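You operate a simulated robot arm through the tools that you are given. There is no shell and no other tool. Be economical: measure what you need, move in short steps, check, and stop when the job is done.

You run a simulated robot arm. Do the job below in one go: nothing can be reset, and whatever is moved stays where it is left.

## Task
Put one of the cone flasks from the middle of the grey table on top of the silver square plate.
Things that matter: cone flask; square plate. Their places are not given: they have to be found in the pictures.

It is judged by the outcome, as a careful person would: the job done as asked, and still so three seconds after it is handed in. It fails if anything else is knocked over, pushed out of place, dropped, spilled or broken.

## Robot
A 6-joint arm with a two-finger parallel gripper, fixed in place. Base frame: the origin is at the foot of the arm, x ahead of it, y to its left, z up; the work surface is at about z = 0. Units: mm, rad, N and s.
With the tool pointing down near the work surface it reaches from about 160 to 420 mm from the base axis. Its first joint turns from -1.152 to 1.152 rad. Payload 1.57 kg.
The TCP is the grasp point between the finger pads, 30 mm short of the fingertips. In the tool frame z runs along the fingers and y along their closing line. The gripper opens to 80 mm. The fingers are 17 mm wide and 12 mm thick; the gripper's body (40 by 82 mm) begins 80 mm behind the TCP.
Orientation is told as [roll, pitch, yaw] about the base's x, y, z axes, in that order, counted from this pose: with the fingers straight down and closing along the base's y, the tool's x points along the base's -x, its y along +y and its z along -z.

## Interface
- The arm moves only by the tool servo_tool. Its argument "deltas" is a list of rows, each a list of 7 numbers: the shift along the tool's x, y, z in units of 500 mm (1.0 is 500 mm), then the turn, a rotation vector about the tool's x, y, z in units of 180 degrees (1.0 is 180 degrees), then the closure, from 0 (fully open) to 1 (shut). In form: [[x, y, z, ax, ay, az, gripper], ...]. A call has 1 to 10 rows; each row is the pose to reach, as a shift and turn from the pose commanded when the call began, along the tool's axes at that moment. A call with a number of a shift or a turn outside -1 to 1 is refused whole. Each row takes 0.2 s and may step no farther than 50 mm and 0.15 rad from the row before; otherwise, or with a gripper value out of range, the whole call is refused. Where a pose cannot be reached the arm comes as near as it can. A force on the tool above 40 N (or 10 N above the force at the start of the call, whichever is more), or a blocked arm, ends the call early, and 0.2 s more pass. The fingers move at their own pace (about 153 mm/s each) and stop on an object; they squeeze with about 43 N. The grip force told is the motor's: it shows also when the fingers shut on nothing. Time passes only in rows, and 0.2 s behind the last, so rows that repeat a pose let the fingers close. The reply holds the time, the measured pose of the TCP, the force on the tool along the base axes, the opening and the grip force, in the units named above and with some noise.
- Cameras (640 x 400 px; columns grow to the right, rows downward): "scene" is fixed at [48.1, -326.9, 429.3]; the picture's right is [0.84, -0.55, 0.00], its down [-0.29, -0.44, -0.85] and it looks along [0.46, 0.71, -0.53] (base axes); focal length 337 px, centre (320, 200). "wrist" rides on the gripper at [-32, 0, -78] in the tool frame; the picture's right is [0.00, -1.00, 0.00], its down [0.97, 0.00, -0.24] and it looks along [0.24, 0.00, 0.97] (tool axes); focal length 218 px, centre (320, 200).
- camera(camera): a new picture of that camera. It takes no simulated time.
- pixel_to_xyz(camera, pixels): for up to 12 pixels [column, row] of the newest picture of that camera ("zoom" is the newest enlarged one), the place [x, y, z] in the base frame of the surface seen there, good to about 2 mm. It takes no simulated time.
- inspect(camera, box): a new picture of the part [left, top, right, bottom] of that camera's present view, enlarged. It takes no simulated time.
- job_done(): hands the job in; it is judged then, once.

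Keep the steps short. Do not move on a guess: measure, check each grasp and each placing, and mend mistakes. In all there are 60 turns and 20 pictures (those below and enlarged ones count). Leave the gripper open and the arm clear of the work at the hand-in unless told otherwise, and finish with a single line.

The tools are called after "Request:" as name(argument=value, ...) on one line, values as JSON. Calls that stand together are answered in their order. servo_tool: Moves the arm, as the interface text tells. Its arguments: {"type":"object","properties":{"deltas":{"type":"array"}},"required":["deltas"]} The other tools are called the same way: camera (camera) takes a picture; pixel_to_xyz (camera, pixels) gives the place of the surface under pixels of a picture; inspect (camera, box) takes an enlarged picture of a part of a camera's view; job_done () hands the job in.

At the start:

```text
clock: 0.0
ee_pos: [285.5, 7.6, 231.0]
tool_rot: [0.001, 0.001, 0.0]
wrist_force: [0.0, 0.1, 0.8]
opening: 80.2
gripper_force: 0.1
```

scene: 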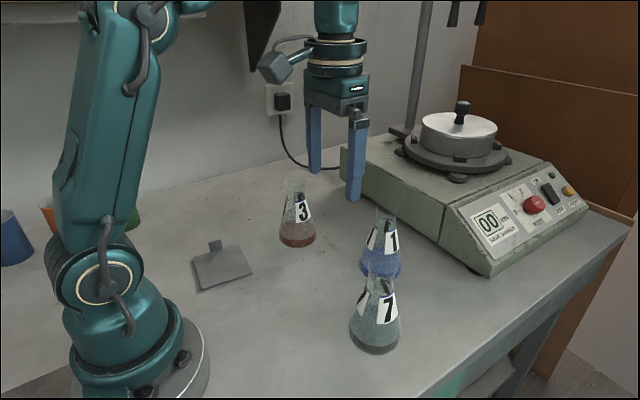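
wrist: 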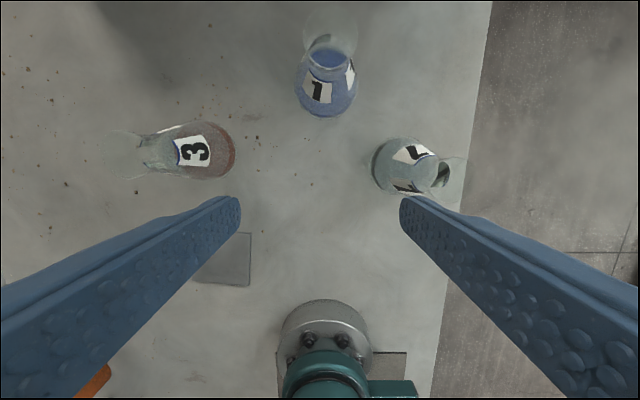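

I see three cone flasks (3 at (298,220), 1 at (381,250), 7 at (376,320)) and the silver plate at (222,267). I'll enlarge the area around flask 3 and the plate to measure it.

Request:
inspect(camera="scene", box=[180, 160, 340, 300])

Request:
pixel_to_xyz(camera="scene", pixels=[[193, 259], [240, 246], [253, 271], [202, 290], [222, 268], [215, 244], [298, 238], [300, 215], [297, 247], [210, 310], [296, 186], [280, 237]])

Request:
pixel_to_xyz(camera="wrist", pixels=[[250, 234], [250, 286], [225, 260], [235, 150], [200, 178], [215, 130], [160, 150], [120, 155], [330, 60], [325, 115], [390, 165], [440, 175]])

```text
2.86 times, centred on (260, 230) of scene
```

zoom: 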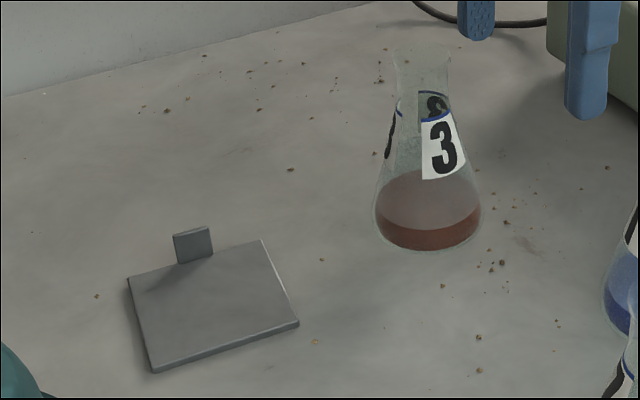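

```text
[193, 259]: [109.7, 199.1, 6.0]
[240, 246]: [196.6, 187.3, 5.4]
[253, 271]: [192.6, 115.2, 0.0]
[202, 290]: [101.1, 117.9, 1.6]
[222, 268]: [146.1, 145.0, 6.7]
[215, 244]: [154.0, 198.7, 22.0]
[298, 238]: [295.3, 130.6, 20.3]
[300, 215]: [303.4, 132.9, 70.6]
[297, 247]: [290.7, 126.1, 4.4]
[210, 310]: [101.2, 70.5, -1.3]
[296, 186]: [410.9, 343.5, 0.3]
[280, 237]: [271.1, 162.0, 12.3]
```

```text
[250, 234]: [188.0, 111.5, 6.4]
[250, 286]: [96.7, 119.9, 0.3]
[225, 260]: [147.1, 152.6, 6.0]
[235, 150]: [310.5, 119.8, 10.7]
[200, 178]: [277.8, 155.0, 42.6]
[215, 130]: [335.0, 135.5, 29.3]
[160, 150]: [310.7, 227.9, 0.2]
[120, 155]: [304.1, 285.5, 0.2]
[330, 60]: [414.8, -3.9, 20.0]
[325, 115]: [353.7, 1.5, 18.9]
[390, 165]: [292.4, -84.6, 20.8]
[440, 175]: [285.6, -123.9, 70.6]
```

Plate centre is about (149,155), top z≈6, with an upright tab on the far edge. Flask 3's axis is about (309,156) and roughly 130 mm high. I'll enlarge the neck to find its profile.

Request:
inspect(camera="scene", box=[258, 170, 338, 220])

Request:
inspect(camera="wrist", box=[90, 100, 250, 200])

```text
8.00 times, centred on (298, 195) of scene
```

zoom: 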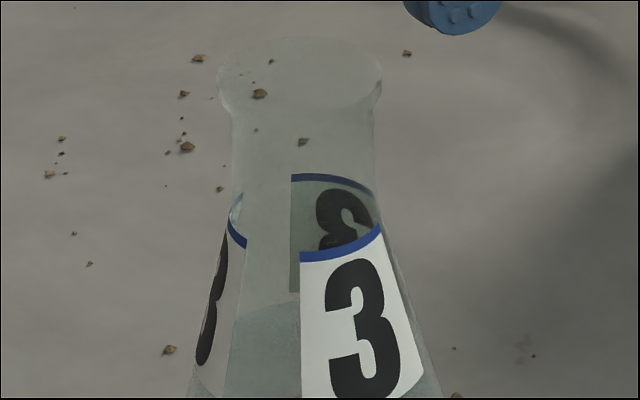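

```text
4.00 times, centred on (170, 150) of wrist
```

zoom: 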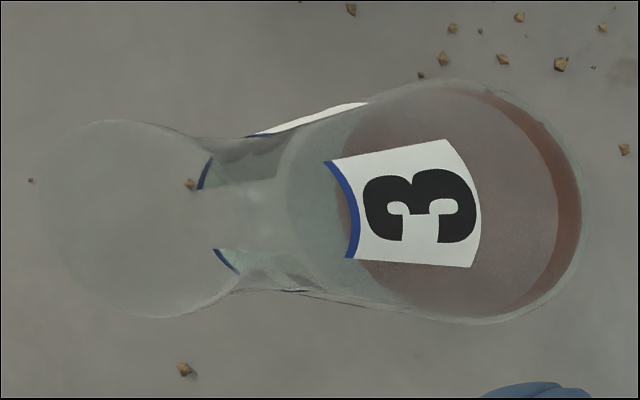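

Reading the profile: neck (≈32 mm wide) runs z≈100–125, lip (≈38 mm) up to z≈135. I'll grip at the lip/neck from above with TCP at z≈128. First I move over flask 3, staying high and open.

Request:
servo_tool(deltas=[[-0.008, 0.05, 0, 0, 0, 0, 0], [-0.016, 0.1, 0, 0, 0, 0, 0], [-0.024, 0.15, 0, 0, 0, 0, 0], [-0.032, 0.2, 0, 0, 0, 0, 0], [-0.04, 0.25, 0, 0, 0, 0, 0], [-0.047, 0.2968, 0, 0, 0, 0, 0], [-0.047, 0.2968, 0, 0, 0, 0, 0]])

Request:
camera(camera="wrist")

Request:
camera(camera="scene")

```text
clock: 1.6
ee_pos: [307.8, 157.4, 232.1]
tool_rot: [0.001, 0.001, -0.002]
wrist_force: [0.8, -0.6, 0.0]
opening: 79.9
gripper_force: 0.1
```

```text
14 pictures are left
```

wrist: 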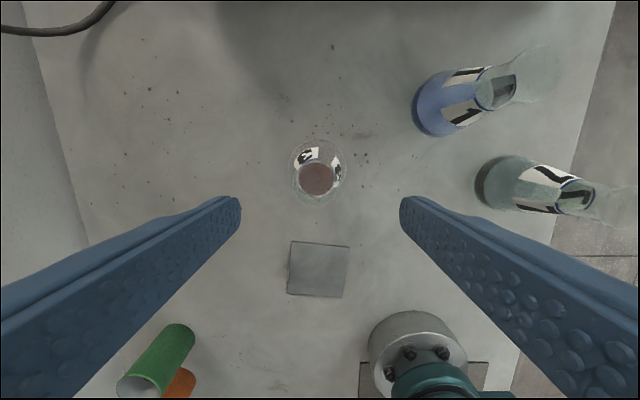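

```text
13 pictures are left
```

scene: 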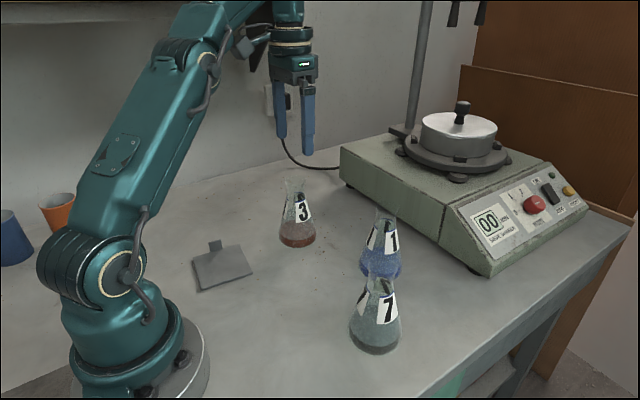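

The gripper is over flask 3, seen in the wrist view at about (318,170). I'll enlarge it to measure the centring.

Request:
inspect(camera="wrist", box=[272, 120, 368, 310])

Request:
inspect(camera="wrist", box=[270, 130, 366, 210])

Request:
pixel_to_xyz(camera="wrist", pixels=[[292, 243], [348, 248], [342, 296], [289, 293], [320, 270], [320, 182], [318, 192], [335, 160], [310, 157], [300, 175], [340, 175]])

```text
2.11 times, centred on (320, 215) of wrist
```

zoom: 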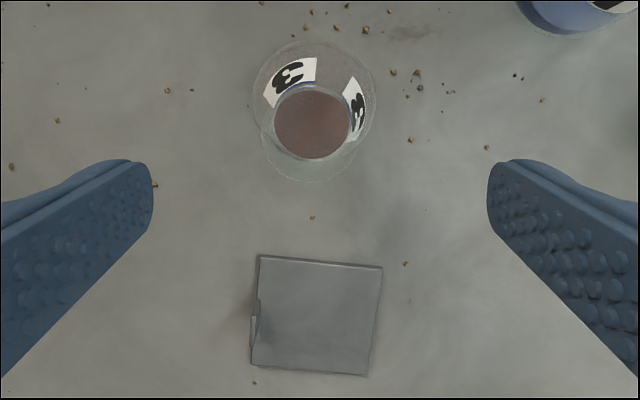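

```text
5.00 times, centred on (318, 170) of wrist
```

zoom: 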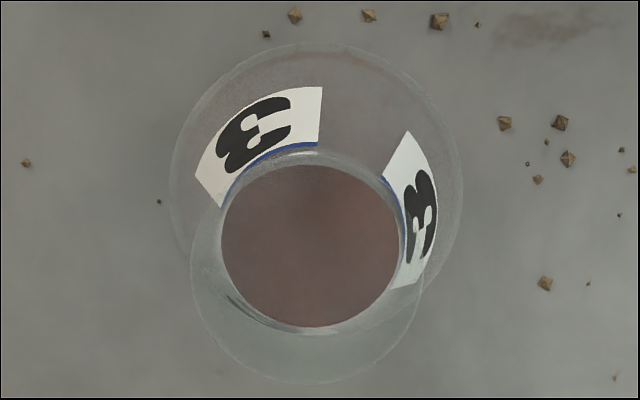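

```text
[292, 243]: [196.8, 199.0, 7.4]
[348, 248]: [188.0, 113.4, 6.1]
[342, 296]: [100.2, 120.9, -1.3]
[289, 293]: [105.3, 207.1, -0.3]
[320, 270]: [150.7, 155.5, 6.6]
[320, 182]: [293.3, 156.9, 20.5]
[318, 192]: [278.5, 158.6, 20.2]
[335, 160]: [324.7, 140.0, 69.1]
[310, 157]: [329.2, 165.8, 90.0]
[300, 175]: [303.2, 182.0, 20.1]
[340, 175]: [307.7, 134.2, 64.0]
```

Rim centre works out to about (310,161), so I need ~+1.5 mm x and ~+4 mm y. Plate is ~90 mm square centred near (150.5,160) with a tab on its +y edge. I'll correct sideways and descend to TCP z≈170 (tips 140, still above the rim), and also measure the tab.

Request:
pixel_to_xyz(camera="scene", pixels=[[213, 244], [215.6, 247], [219, 243], [215.6, 250], [195, 259], [238.5, 246.5], [250, 272], [206, 286]])

Request:
servo_tool(deltas=[[-0.003, 0.008, 0, 0, 0, 0, 0], [-0.003, 0.008, 0.03, 0, 0, 0, 0], [-0.003, 0.008, 0.06, 0, 0, 0, 0], [-0.003, 0.008, 0.09, 0, 0, 0, 0], [-0.003, 0.008, 0.12, 0, 0, 0, 0], [-0.003, 0.008, 0.12, 0, 0, 0, 0]])

Request:
inspect(camera="wrist", box=[224, 120, 416, 240])

```text
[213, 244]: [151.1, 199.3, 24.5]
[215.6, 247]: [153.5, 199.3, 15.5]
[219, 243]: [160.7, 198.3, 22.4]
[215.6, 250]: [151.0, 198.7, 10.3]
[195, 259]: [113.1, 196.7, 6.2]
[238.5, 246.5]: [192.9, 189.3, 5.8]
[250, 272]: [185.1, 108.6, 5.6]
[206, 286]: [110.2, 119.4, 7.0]
```

```text
clock: 3.0
ee_pos: [309.7, 158.9, 172.2]
tool_rot: [0.0, -0.001, 0.0]
wrist_force: [0.5, 0.8, -0.7]
opening: 80.4
gripper_force: 0.1
```

```text
3.33 times, centred on (320, 180) of wrist
```

zoom: 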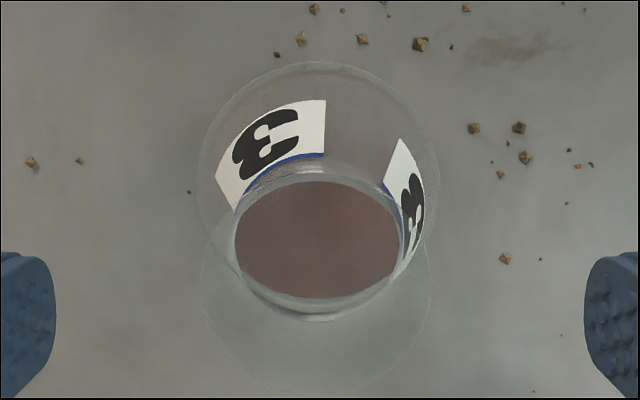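

Fingers are centred on the rim within ~0.3 mm in y and ~1 mm in x. The tab's near face is at y≈199. Now I lower to TCP z≈128.

Request:
servo_tool(deltas=[[-0.002, 0.0005, 0.02, 0, 0, 0, 0], [-0.002, 0.0005, 0.04, 0, 0, 0, 0], [-0.002, 0.0005, 0.06, 0, 0, 0, 0], [-0.002, 0.0005, 0.075, 0, 0, 0, 0], [-0.002, 0.0005, 0.086, 0, 0, 0, 0], [-0.002, 0.0005, 0.086, 0, 0, 0, 0]])

Request:
inspect(camera="scene", box=[238, 130, 358, 260])

```text
clock: 4.4
ee_pos: [311.4, 160.6, 128.3]
tool_rot: [0.0, 0.001, 0.0]
wrist_force: [-0.2, -0.2, 0.6]
opening: 80.2
gripper_force: 0.1
```

```text
3.08 times, centred on (298, 195) of scene
```

zoom: 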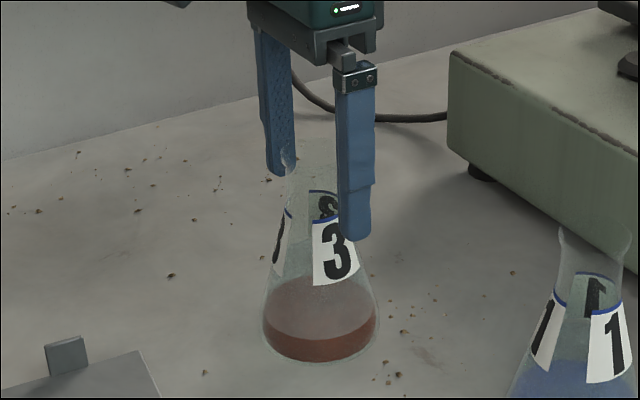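

The fingers straddle the neck, clear of the cone. Next I close at this pose.

Request:
servo_tool(deltas=[[0, 0, 0, 0, 0, 0, 0.3], [0, 0, 0, 0, 0, 0, 0.5], [0, 0, 0, 0, 0, 0, 0.6], [0, 0, 0, 0, 0, 0, 0.75], [0, 0, 0, 0, 0, 0, 1], [0, 0, 0, 0, 0, 0, 1]])

Request:
inspect(camera="scene", box=[238, 130, 358, 260])

```text
clock: 5.8
ee_pos: [311.9, 159.6, 127.5]
tool_rot: [0.0, 0.001, 0.0]
wrist_force: [1.1, -1.0, -0.3]
opening: 36.9
gripper_force: 43.1
```

```text
3.08 times, centred on (298, 195) of scene
```

zoom: 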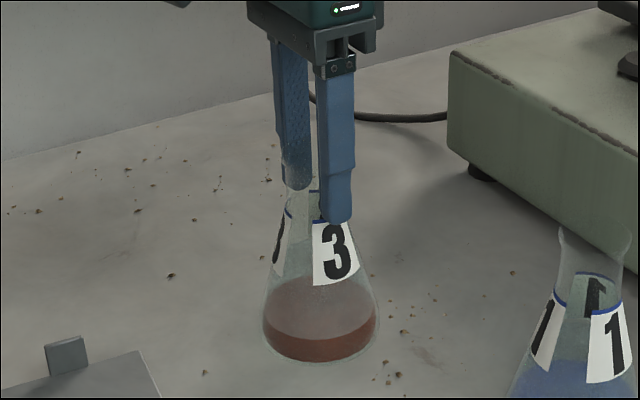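

It holds the lip at 36.9 mm with 43 N and the flask stayed upright. I lift gently by 45 mm.

Request:
servo_tool(deltas=[[0, 0, -0.004, 0, 0, 0, 1], [0, 0, -0.01, 0, 0, 0, 1], [0, 0, -0.02, 0, 0, 0, 1], [0, 0, -0.032, 0, 0, 0, 1], [0, 0, -0.046, 0, 0, 0, 1], [0, 0, -0.06, 0, 0, 0, 1], [0, 0, -0.074, 0, 0, 0, 1], [0, 0, -0.084, 0, 0, 0, 1], [0, 0, -0.09, 0, 0, 0, 1], [0, 0, -0.09, 0, 0, 0, 1]])

Request:
inspect(camera="scene", box=[178, 110, 358, 300])

```text
clock: 8.0
ee_pos: [311.4, 160.2, 172.7]
tool_rot: [0.002, -0.001, -0.001]
wrist_force: [-0.1, 0.0, -2.1]
opening: 36.9
gripper_force: 42.7
```

```text
2.11 times, centred on (268, 205) of scene
```

zoom: 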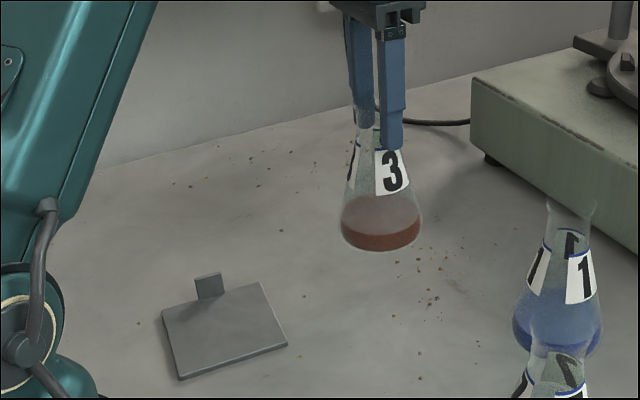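

The flask is held upright and clear of the table. Now I carry it slowly toward the plate (target ≈(149.5,155.5)), first half.

Request:
servo_tool(deltas=[[0.004, 0, 0, 0, 0, 0, 1], [0.014, 0, 0, 0, 0, 0, 1], [0.03, -0.001, 0, 0, 0, 0, 1], [0.05, -0.002, 0, 0, 0, 0, 1], [0.072, -0.002, 0, 0, 0, 0, 1], [0.096, -0.003, 0, 0, 0, 0, 1], [0.12, -0.004, 0, 0, 0, 0, 1], [0.14, -0.005, 0, 0, 0, 0, 1], [0.154, -0.005, 0, 0, 0, 0, 1], [0.162, -0.005, 0, 0, 0, 0, 1]])

Request:
servo_tool(deltas=[[0.004, 0, 0, 0, 0, 0, 1], [0.014, -0.001, 0, 0, 0, 0, 1], [0.03, -0.002, 0, 0, 0, 0, 1], [0.05, -0.002, 0, 0, 0, 0, 1], [0.072, -0.003, 0, 0, 0, 0, 1], [0.096, -0.004, 0, 0, 0, 0, 1], [0.12, -0.005, 0, 0, 0, 0, 1], [0.14, -0.005, 0, 0, 0, 0, 1], [0.154, -0.005, 0, 0, 0, 0, 1], [0.162, -0.005, 0, 0, 0, 0, 1]])

Request:
camera(camera="scene")

```text
clock: 10.2
ee_pos: [230.5, 157.3, 174.3]
tool_rot: [0.0, 0.002, 0.002]
wrist_force: [-0.4, -0.1, -2.8]
opening: 36.9
gripper_force: 42.8
```

```text
clock: 12.4
ee_pos: [150.3, 155.2, 171.4]
tool_rot: [0.0, 0.0, 0.001]
wrist_force: [0.1, -0.1, -2.6]
opening: 36.9
gripper_force: 43.4
```

```text
6 pictures are left
```

scene: 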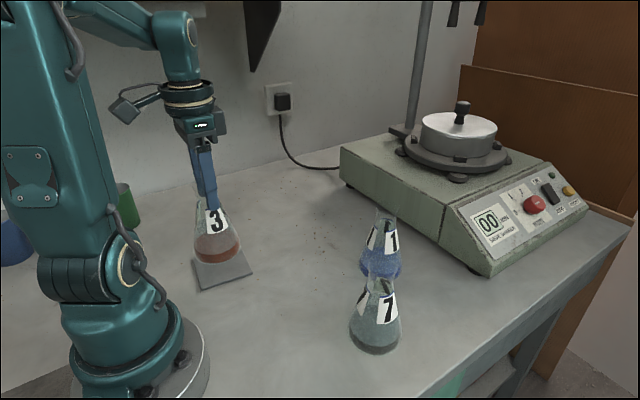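

It hangs over the plate. I lower 30 mm, leaving ~9 mm, and then check clearance to the tab.

Request:
servo_tool(deltas=[[0, 0, 0.006, 0, 0, 0, 1], [0, 0, 0.016, 0, 0, 0, 1], [0, 0, 0.026, 0, 0, 0, 1], [0, 0, 0.036, 0, 0, 0, 1], [0, 0, 0.046, 0, 0, 0, 1], [0, 0, 0.054, 0, 0, 0, 1], [0, 0, 0.06, 0, 0, 0, 1], [0, 0, 0.06, 0, 0, 0, 1]])

Request:
inspect(camera="scene", box=[160, 170, 290, 305])

Request:
inspect(camera="wrist", box=[200, 60, 440, 300])

```text
clock: 14.2
ee_pos: [149.5, 154.8, 142.5]
tool_rot: [0.0, 0.0, 0.001]
wrist_force: [-0.3, 0.1, -2.1]
opening: 36.9
gripper_force: 43.0
```

```text
2.96 times, centred on (225, 238) of scene
```

zoom: 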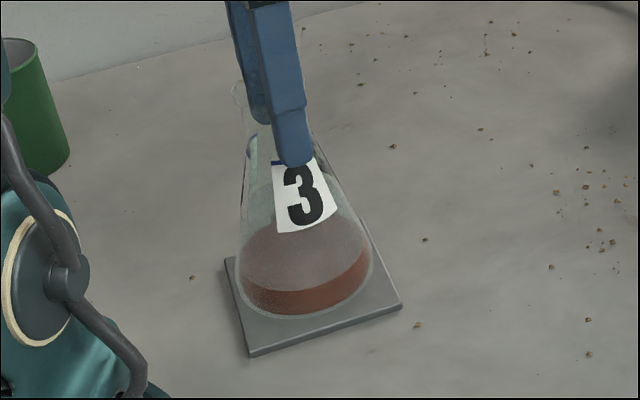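

```text
1.67 times, centred on (320, 180) of wrist
```

zoom: 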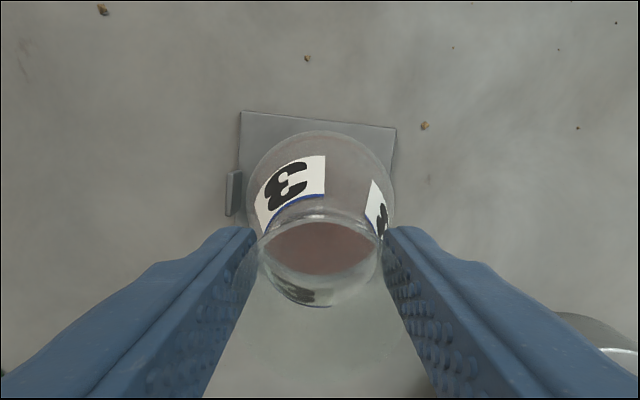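

The flask is at ≈(148,154.8) and the plate centre at ≈(150,159.5) with the tab face at y≈199. I shift +2 mm x and +1.5 mm y (keeps ~3 mm to the tab), then descend in small steps until the force shows contact.

Request:
servo_tool(deltas=[[-0.004, 0.003, 0, 0, 0, 0, 1], [-0.004, 0.003, 0.004, 0, 0, 0, 1], [-0.004, 0.003, 0.008, 0, 0, 0, 1], [-0.004, 0.003, 0.012, 0, 0, 0, 1], [-0.004, 0.003, 0.014, 0, 0, 0, 1], [-0.004, 0.003, 0.014, 0, 0, 0, 1]])

```text
clock: 15.6
ee_pos: [151.1, 156.2, 136.6]
tool_rot: [0.0, 0.0, 0.0]
wrist_force: [1.0, 0.3, -1.7]
opening: 37.0
gripper_force: 43.0
```

No contact yet (force still ≈−2 N). I go on in 1 mm steps.

Request:
servo_tool(deltas=[[0, 0, 0.002, 0, 0, 0, 1], [0, 0, 0.002, 0, 0, 0, 1]])

Request:
servo_tool(deltas=[[0, 0, 0.002, 0, 0, 0, 1], [0, 0, 0.002, 0, 0, 0, 1]])

```text
clock: 16.2
ee_pos: [150.3, 157.1, 135.0]
tool_rot: [0.0, 0.0, 0.0]
wrist_force: [0.1, -1.0, -2.2]
opening: 37.0
gripper_force: 43.0
```

```text
clock: 16.8
ee_pos: [150.9, 157.0, 134.1]
tool_rot: [0.0, -0.002, -0.002]
wrist_force: [-1.5, -1.7, 6.4]
opening: 36.9
gripper_force: 43.1
```

Force rose to +6 N, so the flask is in contact. Picture before releasing.

Request:
inspect(camera="scene", box=[160, 170, 290, 305])

```text
2.96 times, centred on (225, 238) of scene
```

zoom: 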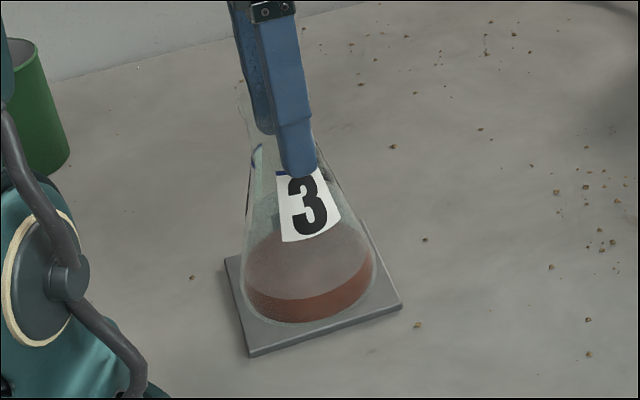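

It sits flat inside the plate outline. I open the fingers gradually, without moving.

Request:
servo_tool(deltas=[[0, 0, 0, 0, 0, 0, 0.54], [0, 0, 0, 0, 0, 0, 0.5], [0, 0, 0, 0, 0, 0, 0.4], [0, 0, 0, 0, 0, 0, 0.2], [0, 0, 0, 0, 0, 0, 0], [0, 0, 0, 0, 0, 0, 0]])

Request:
inspect(camera="scene", box=[160, 170, 290, 305])

```text
clock: 18.2
ee_pos: [150.3, 155.9, 134.0]
tool_rot: [0.001, -0.001, -0.001]
wrist_force: [0.2, 0.2, 0.9]
opening: 80.0
gripper_force: 0.1
```

```text
2.96 times, centred on (225, 238) of scene
```

zoom: 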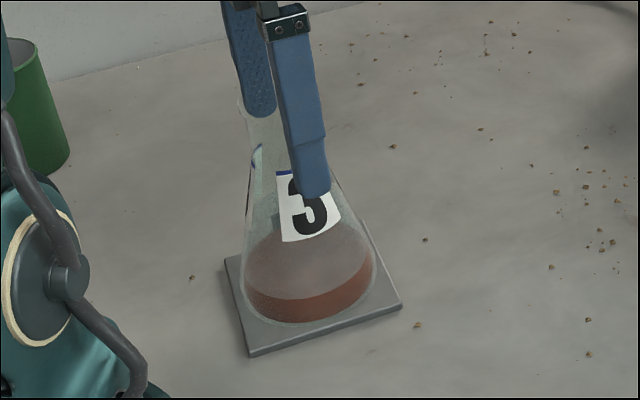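

The flask stayed put and the fingers are free. I raise straight up 80 mm, then move forward off the work.

Request:
servo_tool(deltas=[[0, 0, -0.02, 0, 0, 0, 0], [0, 0, -0.05, 0, 0, 0, 0], [0, 0, -0.08, 0, 0, 0, 0], [0, 0, -0.12, 0, 0, 0, 0], [0, 0, -0.16, 0, 0, 0, 0], [-0.05, 0, -0.18, 0, 0, 0, 0], [-0.11, 0, -0.2, 0, 0, 0, 0], [-0.17, 0, -0.2, 0, 0, 0, 0], [-0.23, 0, -0.2, 0, 0, 0, 0], [-0.23, 0, -0.2, 0, 0, 0, 0]])

Request:
camera(camera="scene")

Request:
camera(camera="wrist")

```text
clock: 20.4
ee_pos: [264.8, 157.6, 234.0]
tool_rot: [0.001, -0.002, -0.001]
wrist_force: [0.4, -0.3, -0.4]
opening: 80.0
gripper_force: 0.2
```

```text
1 pictures are left
```

scene: 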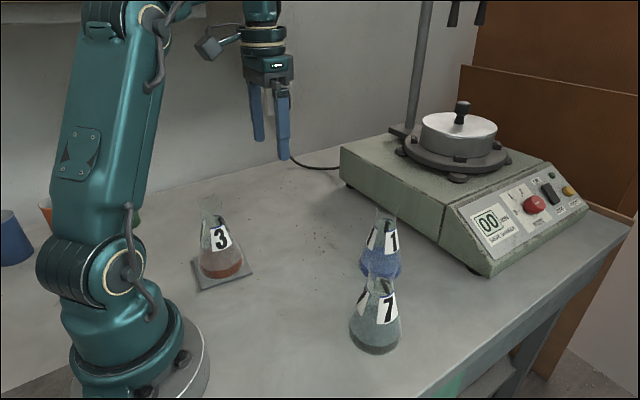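

```text
0 pictures are left
```

wrist: 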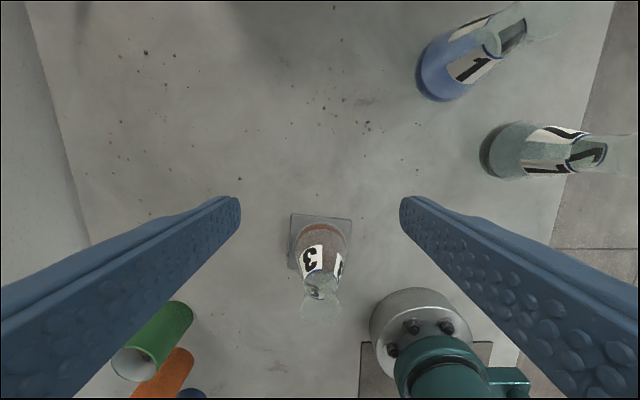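

Flask 3 stands upright on the plate, flasks 1 and 7 are untouched, and the gripper is open and clear. I hand the job in.

Request:
job_done()

```text
The job is handed in.
```

Flask 3 is standing upright on the silver square plate, nothing else was moved, and the gripper is open and clear of the work.
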